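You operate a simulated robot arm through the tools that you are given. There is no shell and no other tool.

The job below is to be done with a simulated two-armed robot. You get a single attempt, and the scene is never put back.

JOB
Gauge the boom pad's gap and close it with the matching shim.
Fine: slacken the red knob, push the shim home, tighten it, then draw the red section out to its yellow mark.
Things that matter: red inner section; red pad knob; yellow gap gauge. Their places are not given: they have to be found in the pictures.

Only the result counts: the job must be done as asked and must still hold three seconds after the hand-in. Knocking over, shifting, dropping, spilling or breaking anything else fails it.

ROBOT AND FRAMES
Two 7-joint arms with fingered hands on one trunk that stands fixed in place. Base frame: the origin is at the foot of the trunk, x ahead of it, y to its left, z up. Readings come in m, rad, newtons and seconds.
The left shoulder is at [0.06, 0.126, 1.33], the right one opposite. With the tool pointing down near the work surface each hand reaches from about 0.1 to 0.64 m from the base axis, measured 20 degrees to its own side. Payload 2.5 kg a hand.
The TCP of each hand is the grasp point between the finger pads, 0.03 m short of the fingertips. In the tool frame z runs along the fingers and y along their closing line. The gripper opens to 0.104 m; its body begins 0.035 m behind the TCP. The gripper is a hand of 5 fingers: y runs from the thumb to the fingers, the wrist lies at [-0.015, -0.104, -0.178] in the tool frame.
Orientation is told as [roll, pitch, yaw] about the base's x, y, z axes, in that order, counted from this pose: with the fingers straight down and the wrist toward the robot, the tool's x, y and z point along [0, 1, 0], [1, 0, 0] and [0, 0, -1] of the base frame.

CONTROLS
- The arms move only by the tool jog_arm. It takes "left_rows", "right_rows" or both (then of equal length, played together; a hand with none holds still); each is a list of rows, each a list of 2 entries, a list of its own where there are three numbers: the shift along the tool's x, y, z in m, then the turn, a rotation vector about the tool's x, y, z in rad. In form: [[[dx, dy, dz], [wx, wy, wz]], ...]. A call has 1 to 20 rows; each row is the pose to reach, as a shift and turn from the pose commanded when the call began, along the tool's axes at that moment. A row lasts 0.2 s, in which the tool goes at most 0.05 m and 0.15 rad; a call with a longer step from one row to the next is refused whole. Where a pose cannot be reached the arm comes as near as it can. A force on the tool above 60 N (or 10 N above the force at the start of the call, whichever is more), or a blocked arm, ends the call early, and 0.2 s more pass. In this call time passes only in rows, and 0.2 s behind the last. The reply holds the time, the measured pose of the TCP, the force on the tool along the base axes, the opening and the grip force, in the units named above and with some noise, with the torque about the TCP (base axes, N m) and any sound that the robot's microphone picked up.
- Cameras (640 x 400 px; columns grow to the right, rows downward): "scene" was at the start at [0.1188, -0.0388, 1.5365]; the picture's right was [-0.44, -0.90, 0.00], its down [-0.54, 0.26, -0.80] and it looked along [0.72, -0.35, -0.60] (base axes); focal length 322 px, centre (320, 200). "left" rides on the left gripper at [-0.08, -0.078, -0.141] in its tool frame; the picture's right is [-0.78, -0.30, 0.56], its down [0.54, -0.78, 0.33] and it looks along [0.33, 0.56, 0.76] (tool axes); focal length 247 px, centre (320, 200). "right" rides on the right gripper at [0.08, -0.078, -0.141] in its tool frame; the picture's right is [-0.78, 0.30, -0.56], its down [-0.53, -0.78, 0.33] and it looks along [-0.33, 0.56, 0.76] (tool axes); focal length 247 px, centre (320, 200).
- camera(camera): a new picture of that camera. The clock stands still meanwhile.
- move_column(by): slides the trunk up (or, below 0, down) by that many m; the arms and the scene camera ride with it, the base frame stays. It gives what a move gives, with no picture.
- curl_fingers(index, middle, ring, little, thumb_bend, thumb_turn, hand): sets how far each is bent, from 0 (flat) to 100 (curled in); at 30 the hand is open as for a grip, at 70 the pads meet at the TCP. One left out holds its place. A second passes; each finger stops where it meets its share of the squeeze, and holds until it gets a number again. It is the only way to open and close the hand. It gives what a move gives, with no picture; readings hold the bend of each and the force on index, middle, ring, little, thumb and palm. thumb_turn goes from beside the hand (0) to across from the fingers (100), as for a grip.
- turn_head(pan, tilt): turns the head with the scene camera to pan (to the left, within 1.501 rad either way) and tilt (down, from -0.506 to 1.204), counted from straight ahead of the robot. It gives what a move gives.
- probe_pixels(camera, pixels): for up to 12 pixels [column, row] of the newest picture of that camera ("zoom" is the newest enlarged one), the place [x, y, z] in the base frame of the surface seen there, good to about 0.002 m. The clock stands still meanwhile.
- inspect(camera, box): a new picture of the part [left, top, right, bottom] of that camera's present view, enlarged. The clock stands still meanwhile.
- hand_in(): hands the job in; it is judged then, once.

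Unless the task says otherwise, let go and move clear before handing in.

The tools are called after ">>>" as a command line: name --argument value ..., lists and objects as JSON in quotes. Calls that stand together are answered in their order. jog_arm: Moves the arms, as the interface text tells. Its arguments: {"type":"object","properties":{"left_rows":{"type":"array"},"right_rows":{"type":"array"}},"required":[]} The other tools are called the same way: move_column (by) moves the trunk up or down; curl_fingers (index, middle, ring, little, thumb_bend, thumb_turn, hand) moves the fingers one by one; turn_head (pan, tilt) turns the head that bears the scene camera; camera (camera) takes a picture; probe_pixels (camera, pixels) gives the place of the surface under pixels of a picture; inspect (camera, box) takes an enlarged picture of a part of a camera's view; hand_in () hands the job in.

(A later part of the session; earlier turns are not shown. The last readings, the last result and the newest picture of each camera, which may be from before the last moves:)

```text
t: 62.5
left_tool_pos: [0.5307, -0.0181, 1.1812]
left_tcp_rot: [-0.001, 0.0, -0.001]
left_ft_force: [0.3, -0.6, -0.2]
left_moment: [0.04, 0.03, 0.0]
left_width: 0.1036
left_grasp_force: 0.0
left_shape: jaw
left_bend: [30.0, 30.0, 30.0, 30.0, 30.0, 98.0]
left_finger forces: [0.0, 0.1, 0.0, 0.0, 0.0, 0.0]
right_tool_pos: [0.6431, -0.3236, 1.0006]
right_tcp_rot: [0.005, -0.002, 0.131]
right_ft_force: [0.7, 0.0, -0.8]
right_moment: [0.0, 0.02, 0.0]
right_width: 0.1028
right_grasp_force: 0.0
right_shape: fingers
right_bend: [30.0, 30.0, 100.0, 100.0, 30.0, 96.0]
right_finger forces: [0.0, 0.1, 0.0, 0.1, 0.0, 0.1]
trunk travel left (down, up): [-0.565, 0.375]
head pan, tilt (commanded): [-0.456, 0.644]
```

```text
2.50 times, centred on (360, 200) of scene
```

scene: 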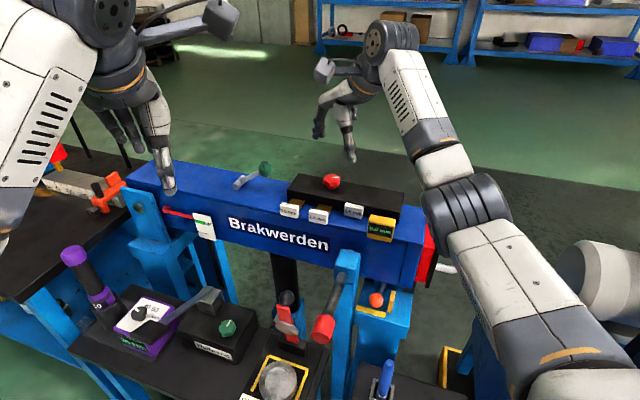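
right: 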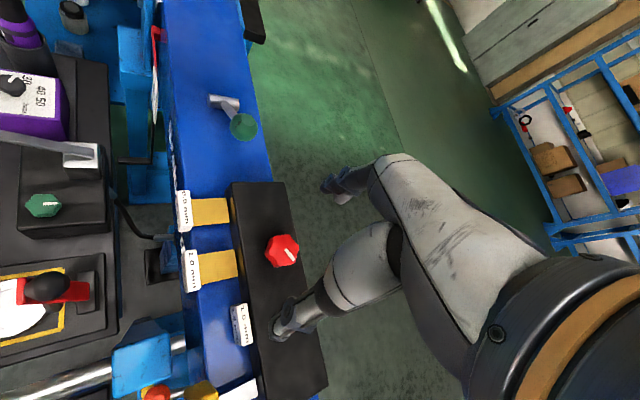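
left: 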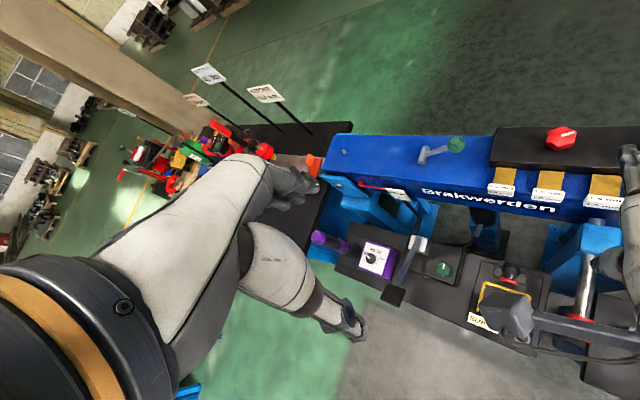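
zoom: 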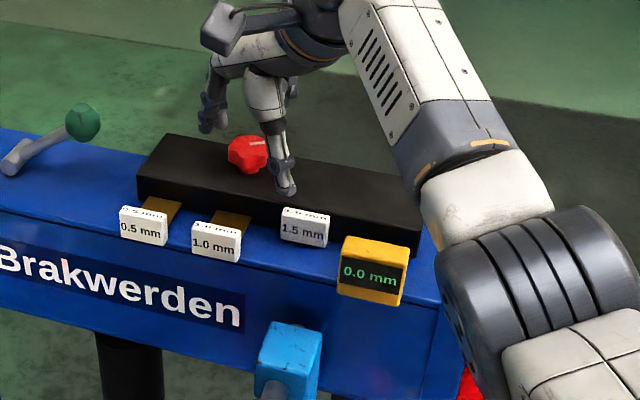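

Centred on the knob again (0.643,-0.3236,1.0006). I'll grip and turn clockwise in steps, watching for the torque to rise.

>>> curl_fingers --hand "right" --index 75 --middle 75 --thumb_bend 75

>>> jog_arm --right_rows '[[[0, 0, 0], [0, 0, 0.1]], [[0, 0, 0], [0, 0, 0.2]], [[0, 0, 0], [0, 0, 0.3]], [[0, 0, 0], [0, 0, 0.4]], [[0, 0, 0], [0, 0, 0.5]]]'

>>> jog_arm --right_rows '[[[0, 0, 0], [0, 0, 0.1]], [[0, 0, 0], [0, 0, 0.2]], [[0, 0, 0], [0, 0, 0.3]], [[0, 0, 0], [0, 0, 0.4]], [[0, 0, 0], [0, 0, 0.5]], [[0, 0, 0], [0, 0, 0.58]]]'

>>> inspect --camera "right" --box '[220, 160, 420, 320]'

```text
t: 63.5
left_tool_pos: [0.532, -0.0167, 1.1797]
left_tcp_rot: [0.001, 0.0, 0.001]
left_ft_force: [0.4, -0.4, -0.1]
left_moment: [0.0, -0.02, 0.0]
left_width: 0.1034
left_grasp_force: 0.0
left_shape: jaw
left_bend: [30.0, 30.0, 30.0, 30.0, 30.0, 98.0]
left_finger forces: [0.0, 0.1, 0.0, 0.0, 0.0, 0.0]
right_tool_pos: [0.6438, -0.322, 1.0014]
right_tcp_rot: [0.005, 0.001, 0.132]
right_ft_force: [8.5, -0.5, -0.6]
right_moment: [-0.04, -0.21, 0.0]
right_width: 0.0271
right_grasp_force: 15.4
right_shape: fingers
right_bend: [60.0, 61.0, 100.0, 100.0, 61.0, 99.0]
right_finger forces: [8.8, 9.8, 0.1, 0.0, 11.3, 0.1]
trunk travel left (down, up): [-0.565, 0.375]
head pan, tilt (commanded): [-0.456, 0.644]
```

```text
t: 64.7
left_tool_pos: [0.5323, -0.0165, 1.1804]
left_tcp_rot: [0.001, 0.002, -0.001]
left_ft_force: [0.5, 0.4, 0.1]
left_moment: [0.0, -0.02, -0.01]
left_width: 0.1038
left_grasp_force: 0.2
left_shape: jaw
left_bend: [30.0, 30.0, 30.0, 30.0, 30.0, 98.0]
left_finger forces: [0.0, 0.1, 0.1, 0.0, 0.0, 0.0]
right_tool_pos: [0.6438, -0.324, 0.9997]
right_tcp_rot: [0.004, 0.004, -0.373]
right_ft_force: [10.7, -2.9, 0.4]
right_moment: [-0.04, -0.31, 0.05]
right_width: 0.0273
right_grasp_force: 15.0
right_shape: fingers
right_bend: [60.0, 61.0, 100.0, 100.0, 62.0, 100.0]
right_finger forces: [10.2, 9.7, 0.1, 0.1, 10.2, 0.0]
trunk travel left (down, up): [-0.565, 0.375]
head pan, tilt (commanded): [-0.456, 0.644]
```

```text
t: 66.1
left_tool_pos: [0.5324, -0.0168, 1.1822]
left_tcp_rot: [-0.001, -0.001, 0.0]
left_ft_force: [-0.6, -0.6, 0.3]
left_moment: [0.02, 0.03, 0.02]
left_width: 0.1034
left_grasp_force: 0.1
left_shape: jaw
left_bend: [30.0, 30.0, 30.0, 30.0, 30.0, 98.0]
left_finger forces: [0.0, 0.0, 0.0, 0.1, 0.0, 0.1]
right_tool_pos: [0.6436, -0.3237, 1.0006]
right_tcp_rot: [0.001, 0.004, -0.951]
right_ft_force: [11.0, -7.2, 2.3]
right_moment: [-0.28, -0.28, 0.1]
right_width: 0.0272
right_grasp_force: 15.3
right_shape: fingers
right_bend: [59.0, 60.0, 100.0, 100.0, 63.0, 99.0]
right_finger forces: [11.7, 9.4, 0.1, 0.1, 9.7, 0.1]
trunk travel left (down, up): [-0.565, 0.375]
head pan, tilt (commanded): [-0.456, 0.644]
```

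```text
2.50 times, centred on (320, 240) of right
```

zoom: 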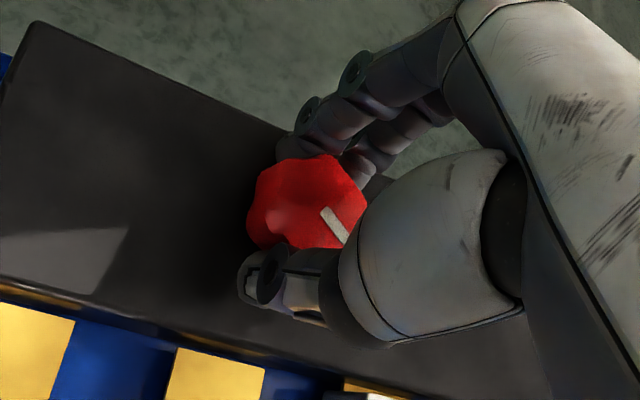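

The knob followed the hand clockwise by about 62°. I'll let go, swing back and take the second tightening stroke.

>>> curl_fingers --hand "right" --index 30 --middle 30 --thumb_bend 30

>>> jog_arm --right_rows '[[[0, 0, -0.03], [0, 0, 0]], [[0, 0, -0.035], [0, 0, -0.12]], [[0, 0, -0.035], [0, 0, -0.24]], [[0, 0, -0.035], [0, 0, -0.36]], [[0, 0, -0.035], [0, 0, -0.48]], [[0, 0, -0.035], [0, 0, -0.6]], [[0, 0, -0.035], [0, 0, -0.72]], [[0, 0, -0.035], [0, 0, -0.84]], [[0, 0, -0.035], [0, 0, -0.96]], [[0, 0, -0.035], [0, 0, -1.09]]]'

>>> inspect --camera "right" --box '[220, 160, 420, 320]'

>>> jog_arm --right_rows '[[[0, 0, 0.02], [0, 0, 0]], [[0, 0, 0.035], [0, 0, 0]]]'

>>> curl_fingers --hand "right" --index 78 --middle 78 --thumb_bend 78

```text
t: 67.1
left_tool_pos: [0.531, -0.0167, 1.1814]
left_tcp_rot: [0.001, -0.001, 0.001]
left_ft_force: [-0.4, -0.5, -0.5]
left_moment: [-0.01, 0.01, 0.01]
left_width: 0.1036
left_grasp_force: 0.1
left_shape: jaw
left_bend: [30.0, 30.0, 30.0, 30.0, 30.0, 98.0]
left_finger forces: [0.0, 0.0, 0.0, 0.0, 0.0, 0.0]
right_tool_pos: [0.6424, -0.3231, 1.001]
right_tcp_rot: [0.002, 0.006, -0.948]
right_ft_force: [-0.2, 0.6, -0.5]
right_moment: [0.0, 0.0, 0.02]
right_width: 0.1029
right_grasp_force: 0.0
right_shape: fingers
right_bend: [30.0, 30.0, 100.0, 100.0, 30.0, 96.0]
right_finger forces: [0.0, 0.1, 0.0, 0.1, 0.0, 0.0]
trunk travel left (down, up): [-0.565, 0.375]
head pan, tilt (commanded): [-0.456, 0.644]
```

```text
t: 69.3
left_tool_pos: [0.5306, -0.0167, 1.1816]
left_tcp_rot: [0.001, -0.001, 0.001]
left_ft_force: [1.1, 0.8, -0.1]
left_moment: [0.01, -0.01, 0.03]
left_width: 0.1038
left_grasp_force: 0.0
left_shape: jaw
left_bend: [30.0, 30.0, 30.0, 30.0, 30.0, 98.0]
left_finger forces: [0.0, 0.2, 0.0, 0.0, 0.0, 0.1]
right_tool_pos: [0.6421, -0.3241, 1.0342]
right_tcp_rot: [0.003, 0.002, 0.144]
right_ft_force: [0.9, 0.3, 0.4]
right_moment: [-0.03, -0.03, 0.02]
right_width: 0.1034
right_grasp_force: 0.1
right_shape: fingers
right_bend: [30.0, 30.0, 100.0, 100.0, 30.0, 96.0]
right_finger forces: [0.0, 0.0, 0.1, 0.0, 0.0, 0.1]
trunk travel left (down, up): [-0.565, 0.375]
head pan, tilt (commanded): [-0.456, 0.644]
```

```text
2.50 times, centred on (320, 240) of right
```

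zoom: 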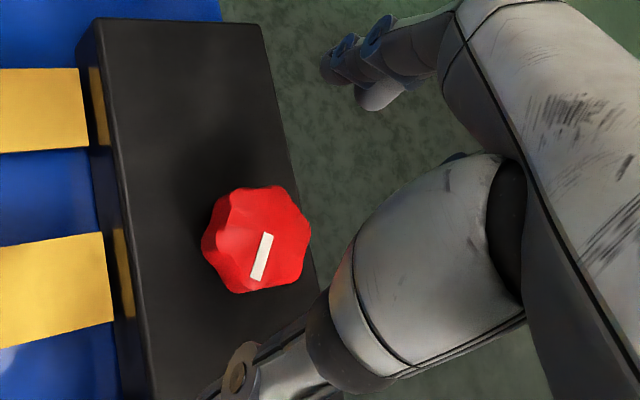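

```text
t: 69.9
left_tool_pos: [0.5299, -0.017, 1.1816]
left_tcp_rot: [-0.001, 0.0, -0.001]
left_ft_force: [0.1, 0.0, -0.6]
left_moment: [0.0, -0.01, -0.04]
left_width: 0.1034
left_grasp_force: 0.0
left_shape: jaw
left_bend: [30.0, 30.0, 30.0, 30.0, 30.0, 98.0]
left_finger forces: [0.1, 0.1, 0.0, 0.1, 0.0, 0.0]
right_tool_pos: [0.6422, -0.3244, 1.0007]
right_tcp_rot: [0.004, 0.002, 0.141]
right_ft_force: [-0.1, 0.3, -1.3]
right_moment: [0.02, -0.02, -0.01]
right_width: 0.1031
right_grasp_force: 0.1
right_shape: fingers
right_bend: [30.0, 30.0, 100.0, 100.0, 30.0, 96.0]
right_finger forces: [0.0, 0.0, 0.0, 0.0, 0.0, 0.1]
trunk travel left (down, up): [-0.565, 0.375]
head pan, tilt (commanded): [-0.456, 0.644]
```

```text
t: 70.9
left_tool_pos: [0.531, -0.0172, 1.1812]
left_tcp_rot: [0.0, 0.0, 0.001]
left_ft_force: [0.0, -0.2, -0.5]
left_moment: [0.02, -0.02, 0.01]
left_width: 0.1035
left_grasp_force: 0.1
left_shape: jaw
left_bend: [30.0, 30.0, 30.0, 30.0, 30.0, 98.0]
left_finger forces: [0.0, 0.1, 0.0, 0.1, 0.0, 0.1]
right_tool_pos: [0.6419, -0.3251, 1.0014]
right_tcp_rot: [0.006, 0.001, 0.14]
right_ft_force: [2.4, -1.8, -1.4]
right_moment: [-0.09, -0.17, 0.0]
right_width: 0.0271
right_grasp_force: 18.4
right_shape: fingers
right_bend: [60.0, 61.0, 100.0, 100.0, 62.0, 99.0]
right_finger forces: [9.7, 9.9, 0.1, 0.1, 17.2, 0.0]
trunk travel left (down, up): [-0.565, 0.375]
head pan, tilt (commanded): [-0.456, 0.644]
```

Gripped again. I'll turn clockwise about 0.85 rad, then feel for the stop in smaller steps.

>>> jog_arm --right_rows '[[[0, 0, 0], [0, 0, 0.1]], [[0, 0, 0], [0, 0, 0.2]], [[0, 0, 0], [0, 0, 0.3]], [[0, 0, 0], [0, 0, 0.4]], [[0, 0, 0], [0, 0, 0.5]], [[0, 0, 0], [0, 0, 0.6]], [[0, 0, 0], [0, 0, 0.7]], [[0, 0, 0], [0, 0, 0.8]], [[0, 0, 0], [0, 0, 0.88]]]'

>>> jog_arm --right_rows '[[[0, 0, 0], [0, 0, 0.07]], [[0, 0, 0], [0, 0, 0.14]], [[0, 0, 0], [0, 0, 0.2]]]'

>>> inspect --camera "right" --box '[220, 160, 420, 320]'

```text
t: 72.9
left_tool_pos: [0.531, -0.0173, 1.1814]
left_tcp_rot: [-0.001, -0.001, 0.001]
left_ft_force: [-0.1, -0.5, -0.5]
left_moment: [0.0, 0.02, 0.0]
left_width: 0.1036
left_grasp_force: 0.0
left_shape: jaw
left_bend: [30.0, 30.0, 30.0, 30.0, 30.0, 98.0]
left_finger forces: [0.0, 0.0, 0.0, 0.0, 0.0, 0.1]
right_tool_pos: [0.643, -0.3231, 1.0001]
right_tcp_rot: [0.004, 0.003, -0.74]
right_ft_force: [1.7, -3.3, 3.7]
right_moment: [-0.22, -0.12, -0.01]
right_width: 0.0268
right_grasp_force: 19.2
right_shape: fingers
right_bend: [59.0, 60.0, 100.0, 100.0, 63.0, 99.0]
right_finger forces: [10.8, 10.2, 0.1, 0.0, 16.7, 0.1]
trunk travel left (down, up): [-0.565, 0.375]
head pan, tilt (commanded): [-0.456, 0.644]
```

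```text
t: 73.7
left_tool_pos: [0.5307, -0.0173, 1.182]
left_tcp_rot: [-0.001, 0.0, 0.001]
left_ft_force: [-0.4, 0.2, -0.3]
left_moment: [-0.03, -0.01, -0.01]
left_width: 0.1035
left_grasp_force: 0.1
left_shape: jaw
left_bend: [30.0, 30.0, 30.0, 30.0, 30.0, 98.0]
left_finger forces: [0.1, 0.1, 0.1, 0.1, 0.0, 0.1]
right_tool_pos: [0.6418, -0.323, 1.0006]
right_tcp_rot: [0.005, 0.006, -0.939]
right_ft_force: [5.7, -2.3, 2.4]
right_moment: [-0.19, -0.2, 0.17]
right_width: 0.0272
right_grasp_force: 19.1
right_shape: fingers
right_bend: [59.0, 60.0, 100.0, 100.0, 63.0, 100.0]
right_finger forces: [11.6, 9.4, 0.0, 0.0, 16.3, 0.0]
trunk travel left (down, up): [-0.565, 0.375]
head pan, tilt (commanded): [-0.456, 0.644]
```

```text
2.50 times, centred on (320, 240) of right
```

zoom: 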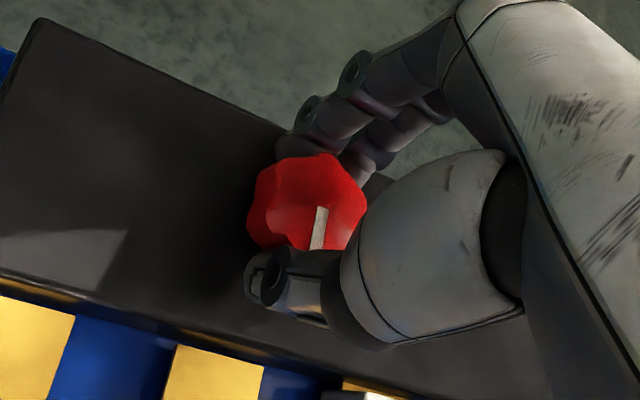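

The torque about z is starting to rise (0.17 N m) with the mark back near where it began. This arm is close to its reach limit, so I'll regrip and try a further clockwise turn to be sure it is tight.

>>> curl_fingers --hand "right" --index 30 --middle 30 --thumb_bend 30

>>> jog_arm --right_rows '[[[0, 0, -0.03], [0, 0, 0]], [[0, 0, -0.035], [0, 0, -0.12]], [[0, 0, -0.035], [0, 0, -0.24]], [[0, 0, -0.035], [0, 0, -0.36]], [[0, 0, -0.035], [0, 0, -0.48]], [[0, 0, -0.035], [0, 0, -0.6]], [[0, 0, -0.035], [0, 0, -0.72]]]'

>>> camera --camera "right"

>>> inspect --camera "right" --box '[220, 160, 420, 320]'

>>> inspect --camera "left" --box '[480, 40, 640, 160]'

```text
t: 74.7
left_tool_pos: [0.5311, -0.0159, 1.1808]
left_tcp_rot: [0.0, -0.002, -0.001]
left_ft_force: [0.8, -0.6, -0.2]
left_moment: [0.01, -0.01, -0.04]
left_width: 0.1036
left_grasp_force: 0.0
left_shape: jaw
left_bend: [30.0, 30.0, 30.0, 30.0, 30.0, 98.0]
left_finger forces: [0.0, 0.0, 0.1, 0.1, 0.1, 0.0]
right_tool_pos: [0.6431, -0.3236, 1.001]
right_tcp_rot: [0.004, 0.005, -0.938]
right_ft_force: [0.4, 0.2, -0.3]
right_moment: [-0.02, -0.01, -0.01]
right_width: 0.1029
right_grasp_force: 0.1
right_shape: fingers
right_bend: [30.0, 30.0, 100.0, 100.0, 30.0, 96.0]
right_finger forces: [0.0, 0.1, 0.0, 0.0, 0.0, 0.0]
trunk travel left (down, up): [-0.565, 0.375]
head pan, tilt (commanded): [-0.456, 0.644]
```

```text
t: 76.3
left_tool_pos: [0.5303, -0.0168, 1.1826]
left_tcp_rot: [0.0, 0.0, 0.0]
left_ft_force: [0.7, 0.0, 0.4]
left_moment: [-0.02, -0.02, -0.02]
left_width: 0.1038
left_grasp_force: 0.0
left_shape: jaw
left_bend: [30.0, 30.0, 30.0, 30.0, 30.0, 98.0]
left_finger forces: [0.0, 0.1, 0.0, 0.1, 0.0, 0.0]
right_tool_pos: [0.6427, -0.3237, 1.0353]
right_tcp_rot: [0.005, 0.003, -0.217]
right_ft_force: [-0.5, 0.6, 0.0]
right_moment: [-0.03, -0.01, 0.01]
right_width: 0.1031
right_grasp_force: 0.1
right_shape: fingers
right_bend: [30.0, 30.0, 100.0, 100.0, 30.0, 96.0]
right_finger forces: [0.0, 0.1, 0.0, 0.0, 0.0, 0.0]
trunk travel left (down, up): [-0.565, 0.375]
head pan, tilt (commanded): [-0.456, 0.644]
```

```text
taken
```

right: 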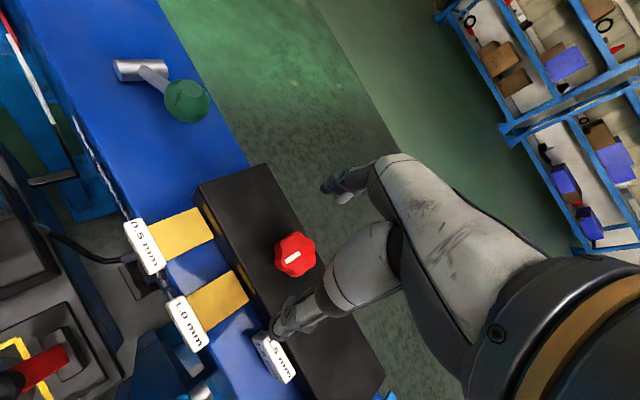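

```text
2.50 times, centred on (320, 240) of right
```

zoom: 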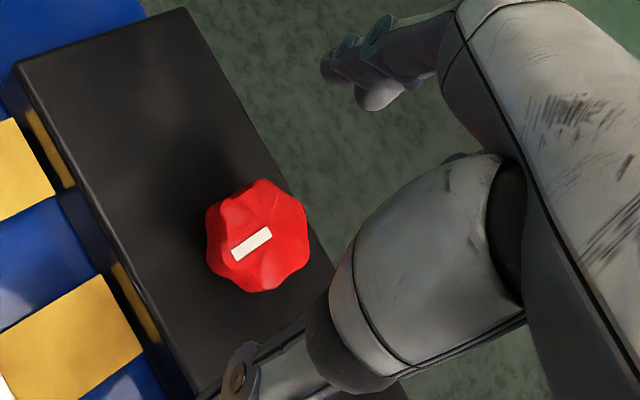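

```text
3.33 times, centred on (560, 100) of left
```

zoom: 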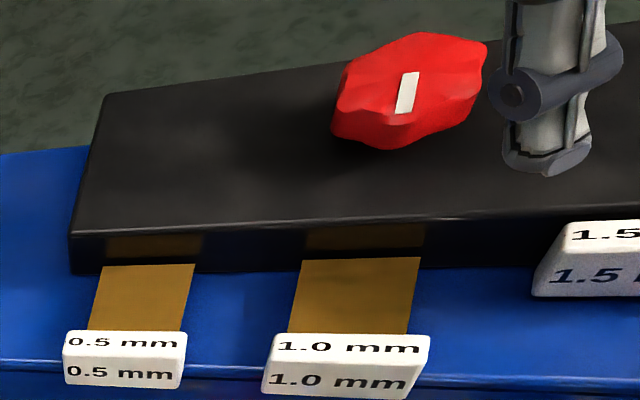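

The mark points to the pad's front again, as at the start. I'll regrip at yaw -0.22 and try turning further clockwise to feel the stop.

>>> jog_arm --right_rows '[[[0, 0, 0.02], [0, 0, 0]], [[0, 0, 0.035], [0, 0, 0]]]'

>>> curl_fingers --hand "right" --index 78 --middle 78 --thumb_bend 78

>>> jog_arm --right_rows '[[[0, 0, 0], [0, 0, 0.05]], [[0, 0, 0], [0, 0, 0.1]], [[0, 0, 0], [0, 0, 0.15]]]'

>>> inspect --camera "right" --box '[220, 160, 420, 320]'

```text
t: 76.9
left_tool_pos: [0.5304, -0.0166, 1.1806]
left_tcp_rot: [-0.002, 0.0, 0.0]
left_ft_force: [-0.2, 0.4, 0.0]
left_moment: [0.01, 0.03, 0.02]
left_width: 0.1036
left_grasp_force: 0.1
left_shape: jaw
left_bend: [30.0, 30.0, 30.0, 30.0, 30.0, 98.0]
left_finger forces: [0.1, 0.1, 0.1, 0.1, 0.0, 0.0]
right_tool_pos: [0.6445, -0.3234, 1.0013]
right_tcp_rot: [0.005, 0.005, -0.219]
right_ft_force: [-0.3, 0.1, -0.4]
right_moment: [0.01, 0.03, -0.04]
right_width: 0.103
right_grasp_force: 0.0
right_shape: fingers
right_bend: [30.0, 30.0, 100.0, 100.0, 30.0, 96.0]
right_finger forces: [0.0, 0.0, 0.1, 0.0, 0.0, 0.1]
trunk travel left (down, up): [-0.565, 0.375]
head pan, tilt (commanded): [-0.456, 0.644]
```

```text
t: 77.9
left_tool_pos: [0.5311, -0.0173, 1.1818]
left_tcp_rot: [0.001, 0.001, 0.0]
left_ft_force: [-0.4, 0.7, -0.8]
left_moment: [-0.02, 0.01, 0.0]
left_width: 0.1036
left_grasp_force: 0.1
left_shape: jaw
left_bend: [30.0, 30.0, 30.0, 30.0, 30.0, 98.0]
left_finger forces: [0.0, 0.0, 0.1, 0.0, 0.0, 0.0]
right_tool_pos: [0.6431, -0.3241, 1.001]
right_tcp_rot: [0.007, 0.002, -0.217]
right_ft_force: [2.8, -1.4, -1.6]
right_moment: [-0.07, -0.1, 0.06]
right_width: 0.0273
right_grasp_force: 18.4
right_shape: fingers
right_bend: [60.0, 61.0, 100.0, 100.0, 62.0, 99.0]
right_finger forces: [9.8, 10.1, 0.1, 0.1, 16.8, 0.0]
trunk travel left (down, up): [-0.565, 0.375]
head pan, tilt (commanded): [-0.456, 0.644]
```

```text
t: 78.7
left_tool_pos: [0.5319, -0.016, 1.1813]
left_tcp_rot: [-0.001, 0.001, 0.0]
left_ft_force: [1.4, 0.2, -0.5]
left_moment: [0.01, -0.03, 0.01]
left_width: 0.1036
left_grasp_force: 0.0
left_shape: jaw
left_bend: [30.0, 30.0, 30.0, 30.0, 30.0, 98.0]
left_finger forces: [0.1, 0.0, 0.0, 0.0, 0.0, 0.0]
right_tool_pos: [0.644, -0.3233, 1.0003]
right_tcp_rot: [0.006, 0.002, -0.369]
right_ft_force: [3.2, 2.4, -1.5]
right_moment: [-0.02, -0.19, 0.22]
right_width: 0.0272
right_grasp_force: 18.1
right_shape: fingers
right_bend: [60.0, 59.0, 100.0, 100.0, 62.0, 100.0]
right_finger forces: [9.3, 10.7, 0.0, 0.0, 16.5, 0.0]
trunk travel left (down, up): [-0.565, 0.375]
head pan, tilt (commanded): [-0.456, 0.644]
```

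```text
2.50 times, centred on (320, 240) of right
```

zoom: 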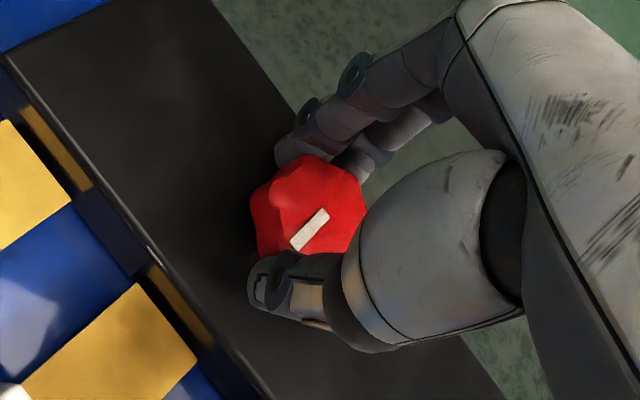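

The torque is 0.22 N m after 0.15 rad more. I'll probe the white mark's ends to see exactly where the knob stands compared with its start (about 142°).

>>> probe_pixels --camera "zoom" --pixels '[[323, 215], [297, 244], [316, 222], [304, 236], [300, 170], [270, 215], [350, 200], [180, 290], [100, 180]]'

>>> inspect --camera "left" --box '[520, 60, 600, 120]'

>>> inspect --camera "scene" --box '[290, 150, 390, 220]'

```text
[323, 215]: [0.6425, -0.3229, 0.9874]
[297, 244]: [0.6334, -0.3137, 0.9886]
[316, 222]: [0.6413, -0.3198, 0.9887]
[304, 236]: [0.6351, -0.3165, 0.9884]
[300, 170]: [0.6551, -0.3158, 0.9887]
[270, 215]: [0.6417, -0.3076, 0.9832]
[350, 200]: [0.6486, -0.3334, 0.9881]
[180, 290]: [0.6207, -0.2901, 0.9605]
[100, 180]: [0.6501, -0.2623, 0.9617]
```

```text
6.67 times, centred on (560, 90) of left
```

zoom: 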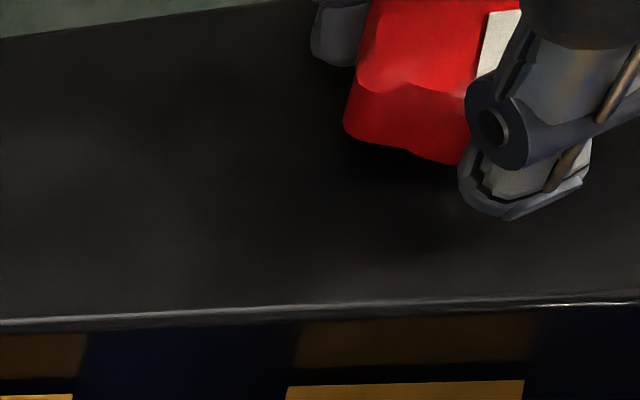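

```text
5.71 times, centred on (340, 185) of scene
```

zoom: 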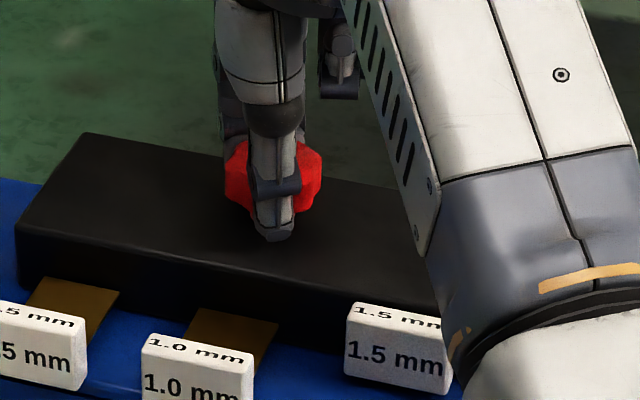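

The mark now points at about 135°, a touch further clockwise than its start, and torque is rising. I'll press on clockwise a bit more to make it firmly tight.

>>> jog_arm --right_rows '[[[0, 0, 0], [0, 0, 0.05]], [[0, 0, 0], [0, 0, 0.1]], [[0, 0, 0], [0, 0, 0.15]], [[0, 0, 0], [0, 0, 0.2]]]'

>>> inspect --camera "right" --box '[220, 160, 420, 320]'

>>> probe_pixels --camera "zoom" --pixels '[[323, 215], [310, 240], [320, 225], [315, 240], [305, 245], [300, 170]]'

```text
t: 79.7
left_tool_pos: [0.5318, -0.0163, 1.1811]
left_tcp_rot: [0.001, 0.0, 0.0]
left_ft_force: [0.1, -0.5, 0.3]
left_moment: [0.01, 0.01, -0.02]
left_width: 0.1035
left_grasp_force: 0.1
left_shape: jaw
left_bend: [30.0, 30.0, 30.0, 30.0, 30.0, 98.0]
left_finger forces: [0.0, 0.1, 0.0, 0.1, 0.0, 0.1]
right_tool_pos: [0.6424, -0.3233, 0.9999]
right_tcp_rot: [0.002, 0.004, -0.568]
right_ft_force: [5.3, 5.6, -1.4]
right_moment: [0.08, -0.28, 0.39]
right_width: 0.0272
right_grasp_force: 19.3
right_shape: fingers
right_bend: [60.0, 59.0, 100.0, 100.0, 62.0, 100.0]
right_finger forces: [12.9, 9.6, 0.0, 0.1, 16.0, 0.0]
trunk travel left (down, up): [-0.565, 0.375]
head pan, tilt (commanded): [-0.456, 0.644]
```

```text
2.50 times, centred on (320, 240) of right
```

zoom: 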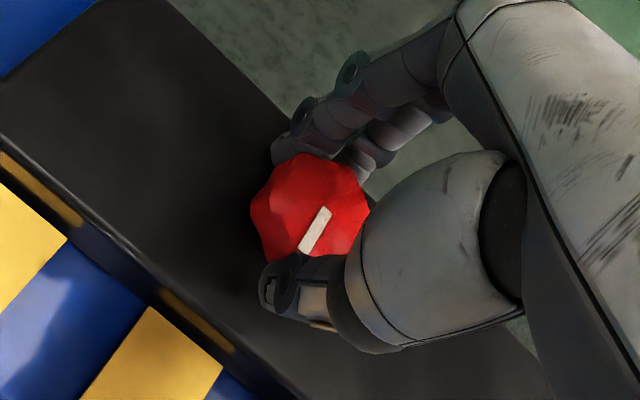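

```text
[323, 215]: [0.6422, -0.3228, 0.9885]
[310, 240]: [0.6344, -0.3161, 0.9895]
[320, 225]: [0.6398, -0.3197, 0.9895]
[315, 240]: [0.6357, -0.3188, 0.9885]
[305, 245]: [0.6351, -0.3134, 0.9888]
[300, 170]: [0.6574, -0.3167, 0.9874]
```

The knob no longer turns (mark stays at ~137° while torque has climbed to 0.39 N m), so it is tight. I'll let go, lift clear, and look at the red section's handle and the space it will be drawn into.

>>> curl_fingers --hand "right" --index 30 --middle 30 --thumb_bend 30

>>> jog_arm --right_rows '[[[0, 0, -0.03], [0, 0, 0]], [[0, 0, -0.07], [0, 0, 0]], [[0, -0.03, -0.1], [0, 0, 0]], [[0, -0.06, -0.12], [0, 0, 0]]]'

>>> move_column --by 0.16

>>> turn_head --pan -0.9 --tilt 0.8

>>> camera --camera "scene"

>>> camera --camera "right"

```text
t: 80.7
left_tool_pos: [0.5312, -0.0176, 1.182]
left_tcp_rot: [-0.001, -0.001, 0.0]
left_ft_force: [-0.6, -0.2, -1.1]
left_moment: [0.0, 0.0, 0.0]
left_width: 0.1036
left_grasp_force: 0.0
left_shape: jaw
left_bend: [30.0, 30.0, 30.0, 30.0, 30.0, 98.0]
left_finger forces: [0.0, 0.1, 0.0, 0.0, 0.0, 0.1]
right_tool_pos: [0.6411, -0.3231, 1.0009]
right_tcp_rot: [0.003, 0.005, -0.569]
right_ft_force: [-0.1, 0.9, 0.9]
right_moment: [0.01, 0.0, 0.03]
right_width: 0.1031
right_grasp_force: 0.1
right_shape: fingers
right_bend: [30.0, 30.0, 100.0, 100.0, 30.0, 96.0]
right_finger forces: [0.1, 0.0, 0.1, 0.0, 0.0, 0.0]
trunk travel left (down, up): [-0.565, 0.375]
head pan, tilt (commanded): [-0.456, 0.644]
```

```text
t: 81.7
left_tool_pos: [0.531, -0.0167, 1.1825]
left_tcp_rot: [-0.001, 0.0, -0.001]
left_ft_force: [-0.5, 0.2, -0.2]
left_moment: [-0.01, -0.02, -0.02]
left_width: 0.1035
left_grasp_force: 0.0
left_shape: jaw
left_bend: [30.0, 30.0, 30.0, 30.0, 30.0, 98.0]
left_finger forces: [0.0, 0.0, 0.0, 0.1, 0.0, 0.0]
right_tool_pos: [0.5914, -0.2917, 1.1208]
right_tcp_rot: [0.005, 0.006, -0.568]
right_ft_force: [0.0, 0.2, 0.3]
right_moment: [0.01, 0.05, 0.0]
right_width: 0.1028
right_grasp_force: 0.1
right_shape: fingers
right_bend: [30.0, 30.0, 100.0, 100.0, 30.0, 96.0]
right_finger forces: [0.1, 0.0, 0.0, 0.0, 0.0, 0.1]
trunk travel left (down, up): [-0.565, 0.375]
head pan, tilt (commanded): [-0.456, 0.644]
```

```text
t: 83.6
left_tool_pos: [0.532, -0.0172, 1.3418]
left_tcp_rot: [-0.001, 0.001, 0.0]
left_ft_force: [-0.9, 0.1, -0.4]
left_moment: [0.0, 0.01, 0.01]
left_width: 0.1038
left_grasp_force: 0.1
left_shape: jaw
left_bend: [30.0, 30.0, 30.0, 30.0, 30.0, 98.0]
left_finger forces: [0.0, 0.0, 0.0, 0.1, 0.0, 0.1]
right_tool_pos: [0.5911, -0.2924, 1.28]
right_tcp_rot: [0.003, 0.005, -0.569]
right_ft_force: [0.1, -0.2, 0.6]
right_moment: [0.0, 0.01, 0.0]
right_width: 0.1032
right_grasp_force: 0.0
right_shape: fingers
right_bend: [30.0, 30.0, 100.0, 100.0, 30.0, 96.0]
right_finger forces: [0.0, 0.0, 0.1, 0.1, 0.1, 0.1]
trunk travel left (down, up): [-0.725, 0.215]
head pan, tilt (commanded): [-0.456, 0.644]
```

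```text
t: 84.5
left_tool_pos: [0.5299, -0.0171, 1.3411]
left_tcp_rot: [0.001, 0.0, 0.001]
left_ft_force: [0.2, -0.3, -1.0]
left_moment: [0.02, 0.03, -0.01]
left_width: 0.1037
left_grasp_force: 0.1
left_shape: jaw
left_bend: [30.0, 30.0, 30.0, 30.0, 30.0, 98.0]
left_finger forces: [0.0, 0.0, 0.0, 0.0, 0.0, 0.0]
right_tool_pos: [0.5921, -0.293, 1.2803]
right_tcp_rot: [0.003, 0.005, -0.569]
right_ft_force: [0.4, 0.2, 0.2]
right_moment: [0.0, -0.04, -0.04]
right_width: 0.103
right_grasp_force: 0.0
right_shape: fingers
right_bend: [30.0, 30.0, 100.0, 100.0, 30.0, 96.0]
right_finger forces: [0.1, 0.0, 0.1, 0.1, 0.1, 0.1]
trunk travel left (down, up): [-0.725, 0.215]
head pan, tilt (commanded): [-0.901, 0.799]
```

```text
taken
```

scene: 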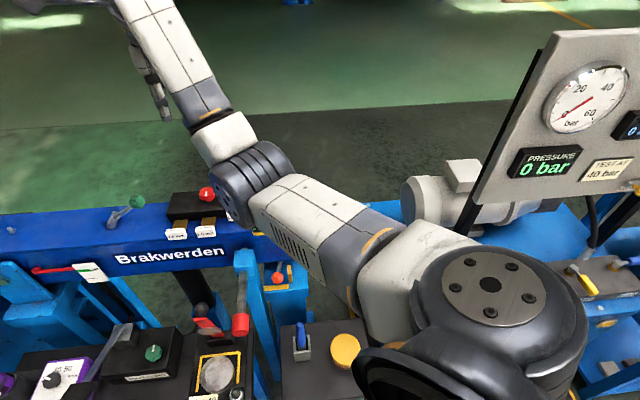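

```text
taken
```

right: 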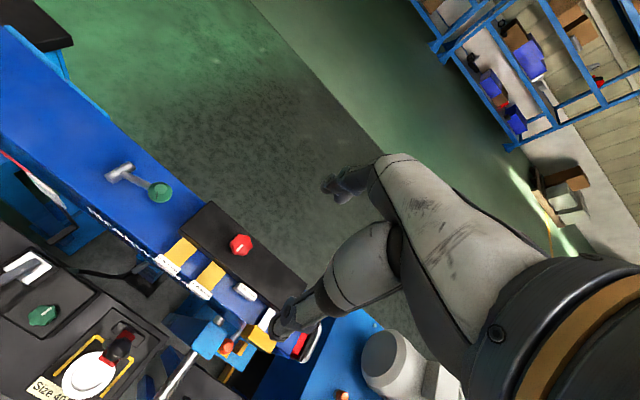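

There is a pressure panel and a pump table to the right, which the drawn section must not touch. I'll probe their places relative to the handle's path.

>>> probe_pixels --camera "scene" --pixels '[[500, 190], [545, 165], [560, 60], [485, 220], [425, 200], [460, 180], [520, 210], [560, 230], [580, 280], [600, 320], [635, 200], [640, 60]]'

>>> inspect --camera "right" --box '[180, 200, 320, 340]'

>>> turn_head --pan -1.3 --tilt 0.9

>>> camera --camera "scene"

```text
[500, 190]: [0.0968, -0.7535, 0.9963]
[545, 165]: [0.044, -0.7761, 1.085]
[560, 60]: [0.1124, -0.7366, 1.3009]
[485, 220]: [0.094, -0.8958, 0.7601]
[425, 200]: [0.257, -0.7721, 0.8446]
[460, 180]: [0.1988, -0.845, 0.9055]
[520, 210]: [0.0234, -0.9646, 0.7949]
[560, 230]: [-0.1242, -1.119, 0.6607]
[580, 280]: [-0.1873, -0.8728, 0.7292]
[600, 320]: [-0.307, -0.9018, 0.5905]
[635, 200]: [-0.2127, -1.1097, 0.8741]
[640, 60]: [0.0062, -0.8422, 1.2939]
```

```text
2.86 times, centred on (250, 270) of right
```

zoom: 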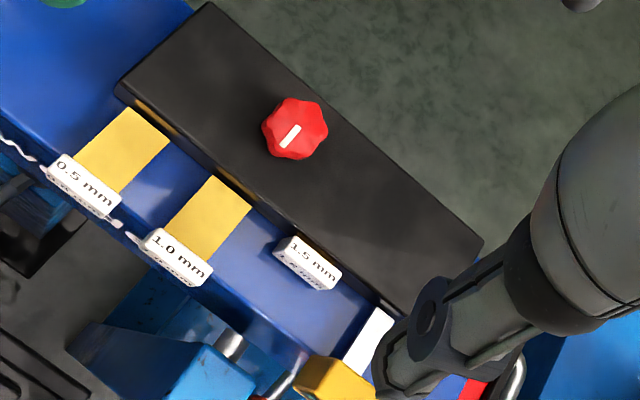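

```text
t: 85.3
left_tool_pos: [0.5308, -0.0176, 1.3402]
left_tcp_rot: [0.0, 0.0, 0.001]
left_ft_force: [-0.1, 0.6, -0.1]
left_moment: [0.04, 0.0, 0.0]
left_width: 0.1035
left_grasp_force: 0.0
left_shape: jaw
left_bend: [30.0, 30.0, 30.0, 30.0, 30.0, 98.0]
left_finger forces: [0.1, 0.0, 0.0, 0.1, 0.1, 0.0]
right_tool_pos: [0.5905, -0.2907, 1.2799]
right_tcp_rot: [0.005, 0.005, -0.57]
right_ft_force: [0.1, -0.7, 0.3]
right_moment: [-0.02, 0.01, 0.01]
right_width: 0.1028
right_grasp_force: 0.0
right_shape: fingers
right_bend: [30.0, 30.0, 100.0, 100.0, 30.0, 96.0]
right_finger forces: [0.0, 0.1, 0.1, 0.1, 0.0, 0.0]
trunk travel left (down, up): [-0.725, 0.215]
head pan, tilt (commanded): [-1.3, 0.901]
```

```text
taken
```

scene: 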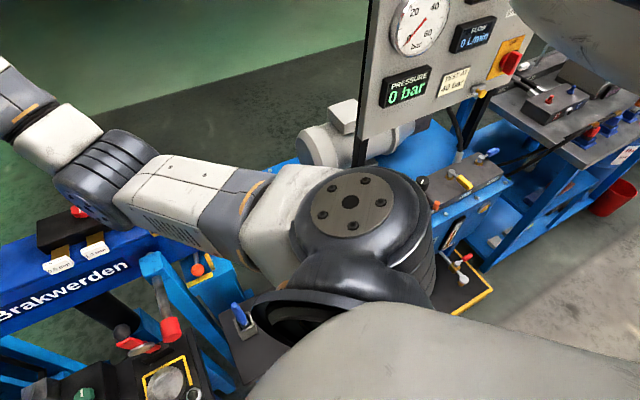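

The panel stands near (0.10,-0.75) from z 1.0 up and the motor at (0.26,-0.77), so a draw of up to about 0.2 m clears them. I'll turn the head back to the handle and bring the hand toward it at a safe height.

>>> turn_head --pan -0.75 --tilt 0.75

>>> jog_arm --right_rows '[[[-0.028, -0.007, 0.01], [0, 0, 0.04]], [[-0.057, -0.014, 0.025], [0, 0, 0.08]], [[-0.085, -0.021, 0.045], [0, 0, 0.12]], [[-0.113, -0.028, 0.065], [0, 0, 0.16]], [[-0.142, -0.035, 0.085], [0, 0, 0.2]], [[-0.17, -0.043, 0.105], [0, 0, 0.24]], [[-0.198, -0.05, 0.125], [0, 0, 0.27]], [[-0.2265, -0.0567, 0.14], [0, 0, 0.3]]]'

>>> camera --camera "scene"

>>> camera --camera "right"

```text
t: 86.3
left_tool_pos: [0.5307, -0.0169, 1.3414]
left_tcp_rot: [0.0, 0.0, 0.001]
left_ft_force: [0.2, -0.1, 0.5]
left_moment: [0.01, 0.03, 0.02]
left_width: 0.1039
left_grasp_force: 0.1
left_shape: jaw
left_bend: [30.0, 30.0, 30.0, 30.0, 30.0, 98.0]
left_finger forces: [0.0, 0.0, 0.0, 0.0, 0.0, 0.0]
right_tool_pos: [0.591, -0.2908, 1.28]
right_tcp_rot: [0.003, 0.007, -0.568]
right_ft_force: [-0.2, 1.4, -0.1]
right_moment: [-0.03, 0.0, 0.0]
right_width: 0.103
right_grasp_force: 0.0
right_shape: fingers
right_bend: [30.0, 30.0, 100.0, 100.0, 30.0, 96.0]
right_finger forces: [0.1, 0.0, 0.0, 0.1, 0.1, 0.0]
trunk travel left (down, up): [-0.725, 0.215]
head pan, tilt (commanded): [-0.75, 0.75]
```

```text
t: 88.1
left_tool_pos: [0.5295, -0.0172, 1.3416]
left_tcp_rot: [0.002, 0.001, -0.001]
left_ft_force: [-0.5, -0.2, -0.1]
left_moment: [-0.01, -0.01, 0.0]
left_width: 0.1035
left_grasp_force: 0.1
left_shape: jaw
left_bend: [30.0, 30.0, 30.0, 30.0, 30.0, 98.0]
left_finger forces: [0.1, 0.0, 0.1, 0.0, 0.0, 0.0]
right_tool_pos: [0.4225, -0.4523, 1.1393]
right_tcp_rot: [0.002, 0.004, -0.869]
right_ft_force: [0.6, 0.3, -0.4]
right_moment: [-0.01, 0.0, -0.02]
right_width: 0.1031
right_grasp_force: 0.0
right_shape: fingers
right_bend: [30.0, 30.0, 100.0, 100.0, 30.0, 96.0]
right_finger forces: [0.0, 0.1, 0.0, 0.0, 0.0, 0.1]
trunk travel left (down, up): [-0.725, 0.215]
head pan, tilt (commanded): [-0.75, 0.75]
```

```text
taken
```

scene: 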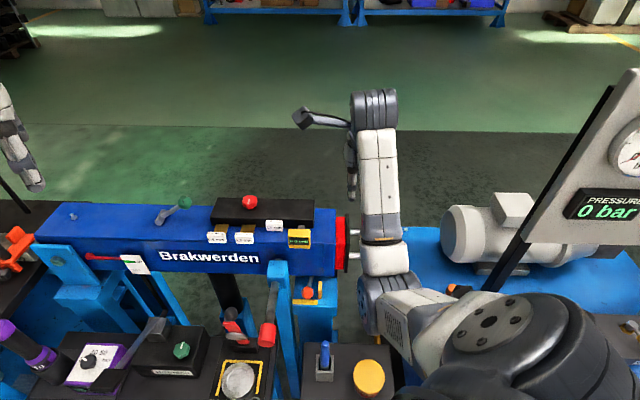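

```text
taken
```

right: 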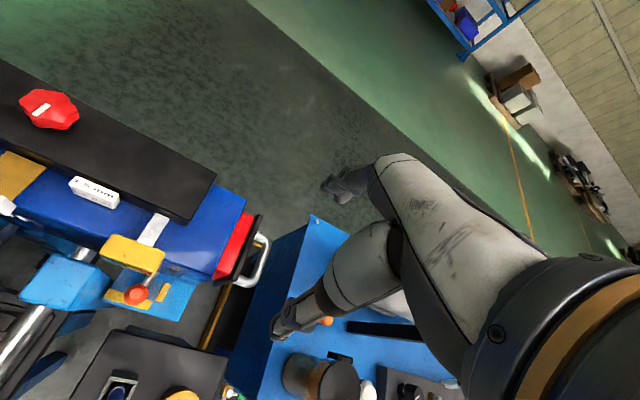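

The handle is now visible in the right picture around (258,262). I'll zoom in and probe the bar, its legs and the end plate.

>>> inspect --camera "right" --box '[180, 170, 320, 310]'

>>> probe_pixels --camera "right" --pixels '[[266, 240], [262, 262], [250, 283], [240, 284], [262, 236], [255, 240], [245, 255], [238, 265], [247, 270], [230, 240], [222, 265], [240, 220]]'

>>> inspect --camera "scene" --box '[280, 180, 400, 300]'

```text
2.86 times, centred on (250, 240) of right
```

zoom: 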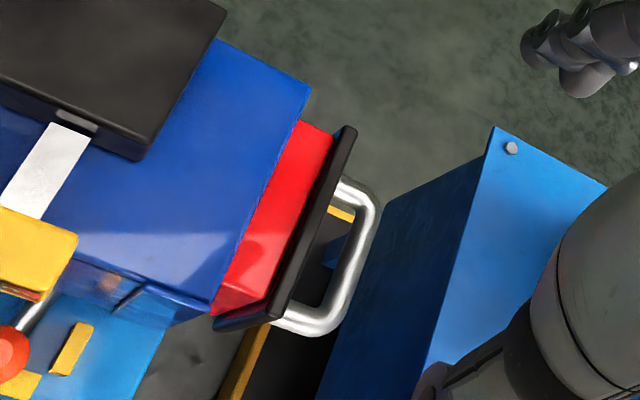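

```text
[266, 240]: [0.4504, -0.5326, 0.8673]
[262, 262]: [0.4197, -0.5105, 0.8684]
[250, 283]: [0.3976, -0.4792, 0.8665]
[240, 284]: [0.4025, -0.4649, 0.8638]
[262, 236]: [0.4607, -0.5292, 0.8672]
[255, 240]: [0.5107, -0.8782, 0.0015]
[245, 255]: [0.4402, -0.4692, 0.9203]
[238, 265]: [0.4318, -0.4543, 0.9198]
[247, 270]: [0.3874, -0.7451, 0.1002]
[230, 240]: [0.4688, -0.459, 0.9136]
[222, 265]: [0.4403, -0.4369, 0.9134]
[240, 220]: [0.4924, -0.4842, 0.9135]
```

```text
3.33 times, centred on (340, 240) of scene
```

zoom: 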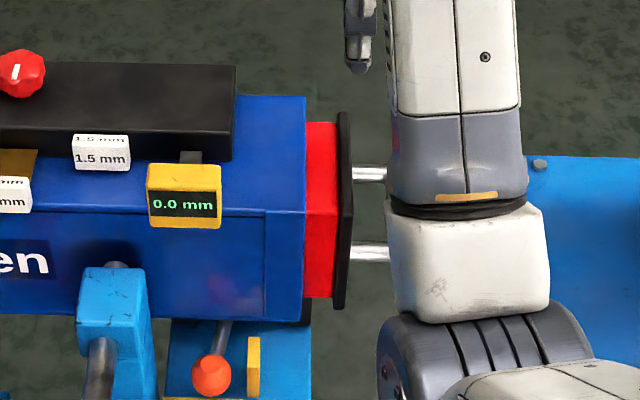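

The bar runs along p at s≈0.071 (z≈0.861, inner width about 0.075 m) and the plate's face is at s≈0.035, leaving a 0.03 m slot. I'll hook it with the straightened index finger alone from above; first I set the finger shape and measure the tip.

>>> curl_fingers --hand "right" --index 42 --middle 100 --ring 100 --little 100 --thumb_bend 30

>>> camera --camera "right"

>>> inspect --camera "right" --box '[260, 150, 400, 350]'

>>> inspect --camera "scene" --box '[300, 130, 400, 230]'

```text
t: 89.1
left_tool_pos: [0.5306, -0.0171, 1.3407]
left_tcp_rot: [0.0, 0.001, -0.001]
left_ft_force: [-0.2, -0.7, -0.4]
left_moment: [0.03, -0.01, 0.01]
left_width: 0.1034
left_grasp_force: 0.0
left_shape: jaw
left_bend: [30.0, 30.0, 30.0, 30.0, 30.0, 98.0]
left_finger forces: [0.0, 0.1, 0.0, 0.1, 0.0, 0.0]
right_tool_pos: [0.4239, -0.4508, 1.1391]
right_tcp_rot: [0.002, 0.006, -0.87]
right_ft_force: [-0.6, -0.5, -0.5]
right_moment: [0.0, -0.01, 0.0]
right_width: 0.0881
right_grasp_force: 0.0
right_shape: fingers
right_bend: [42.0, 100.0, 100.0, 100.0, 30.0, 96.0]
right_finger forces: [0.0, 0.0, 0.1, 0.1, 0.0, 0.1]
trunk travel left (down, up): [-0.725, 0.215]
head pan, tilt (commanded): [-0.75, 0.75]
```

```text
taken
```

right: 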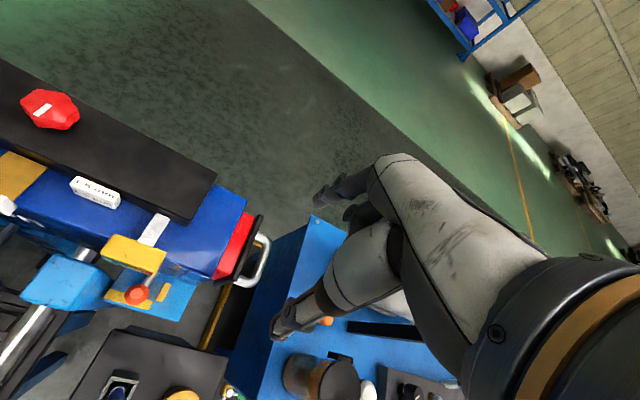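

```text
2.00 times, centred on (330, 250) of right
```

zoom: 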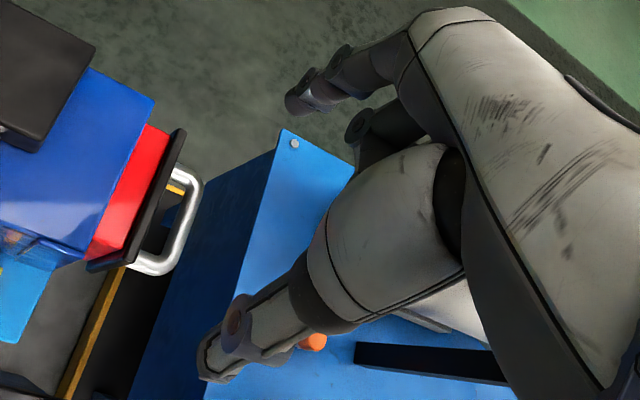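

```text
4.00 times, centred on (350, 180) of scene
```

zoom: 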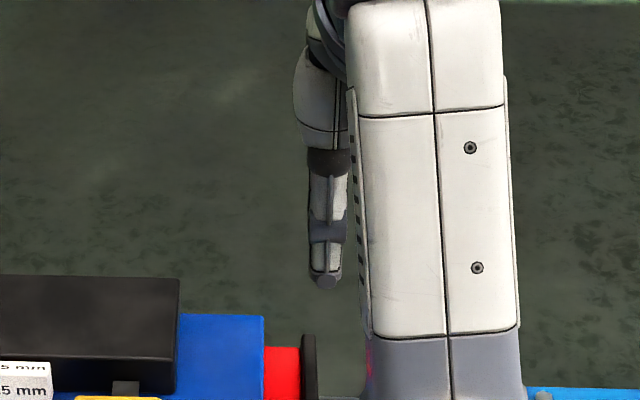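

The index tip is near (316,201) in the right picture and the thumb near (275,335). I'll probe both.

>>> probe_pixels --camera "right" --pixels '[[315, 201], [318, 197], [320, 203], [325, 200], [333, 190], [340, 185], [274, 335], [280, 325], [352, 205], [357, 220]]'

>>> inspect --camera "right" --box '[300, 160, 380, 240]'

>>> probe_pixels --camera "zoom" --pixels '[[120, 200], [135, 175], [140, 215], [170, 200], [200, 230], [340, 260]]'

```text
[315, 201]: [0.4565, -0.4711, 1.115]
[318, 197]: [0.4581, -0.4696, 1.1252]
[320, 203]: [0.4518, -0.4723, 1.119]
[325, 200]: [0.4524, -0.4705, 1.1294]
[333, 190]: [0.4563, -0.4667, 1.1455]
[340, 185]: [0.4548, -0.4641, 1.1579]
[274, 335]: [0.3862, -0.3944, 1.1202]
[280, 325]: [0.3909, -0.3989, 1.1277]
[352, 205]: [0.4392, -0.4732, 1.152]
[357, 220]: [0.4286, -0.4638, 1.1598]
```

```text
5.00 times, centred on (340, 200) of right
```

zoom: 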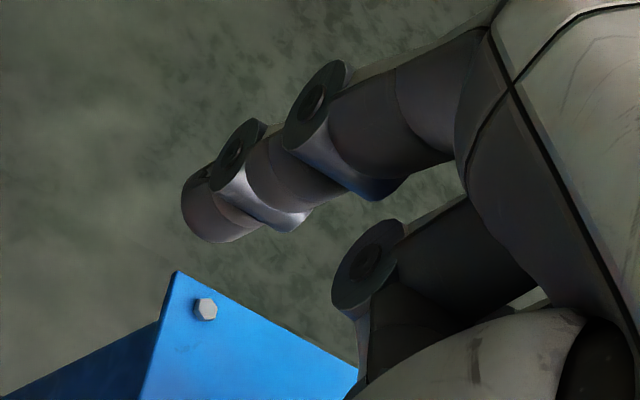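

```text
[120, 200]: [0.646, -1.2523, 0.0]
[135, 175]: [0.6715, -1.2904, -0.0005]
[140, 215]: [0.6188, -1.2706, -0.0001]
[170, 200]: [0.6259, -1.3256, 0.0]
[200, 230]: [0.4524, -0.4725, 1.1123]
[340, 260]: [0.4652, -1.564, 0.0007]
```

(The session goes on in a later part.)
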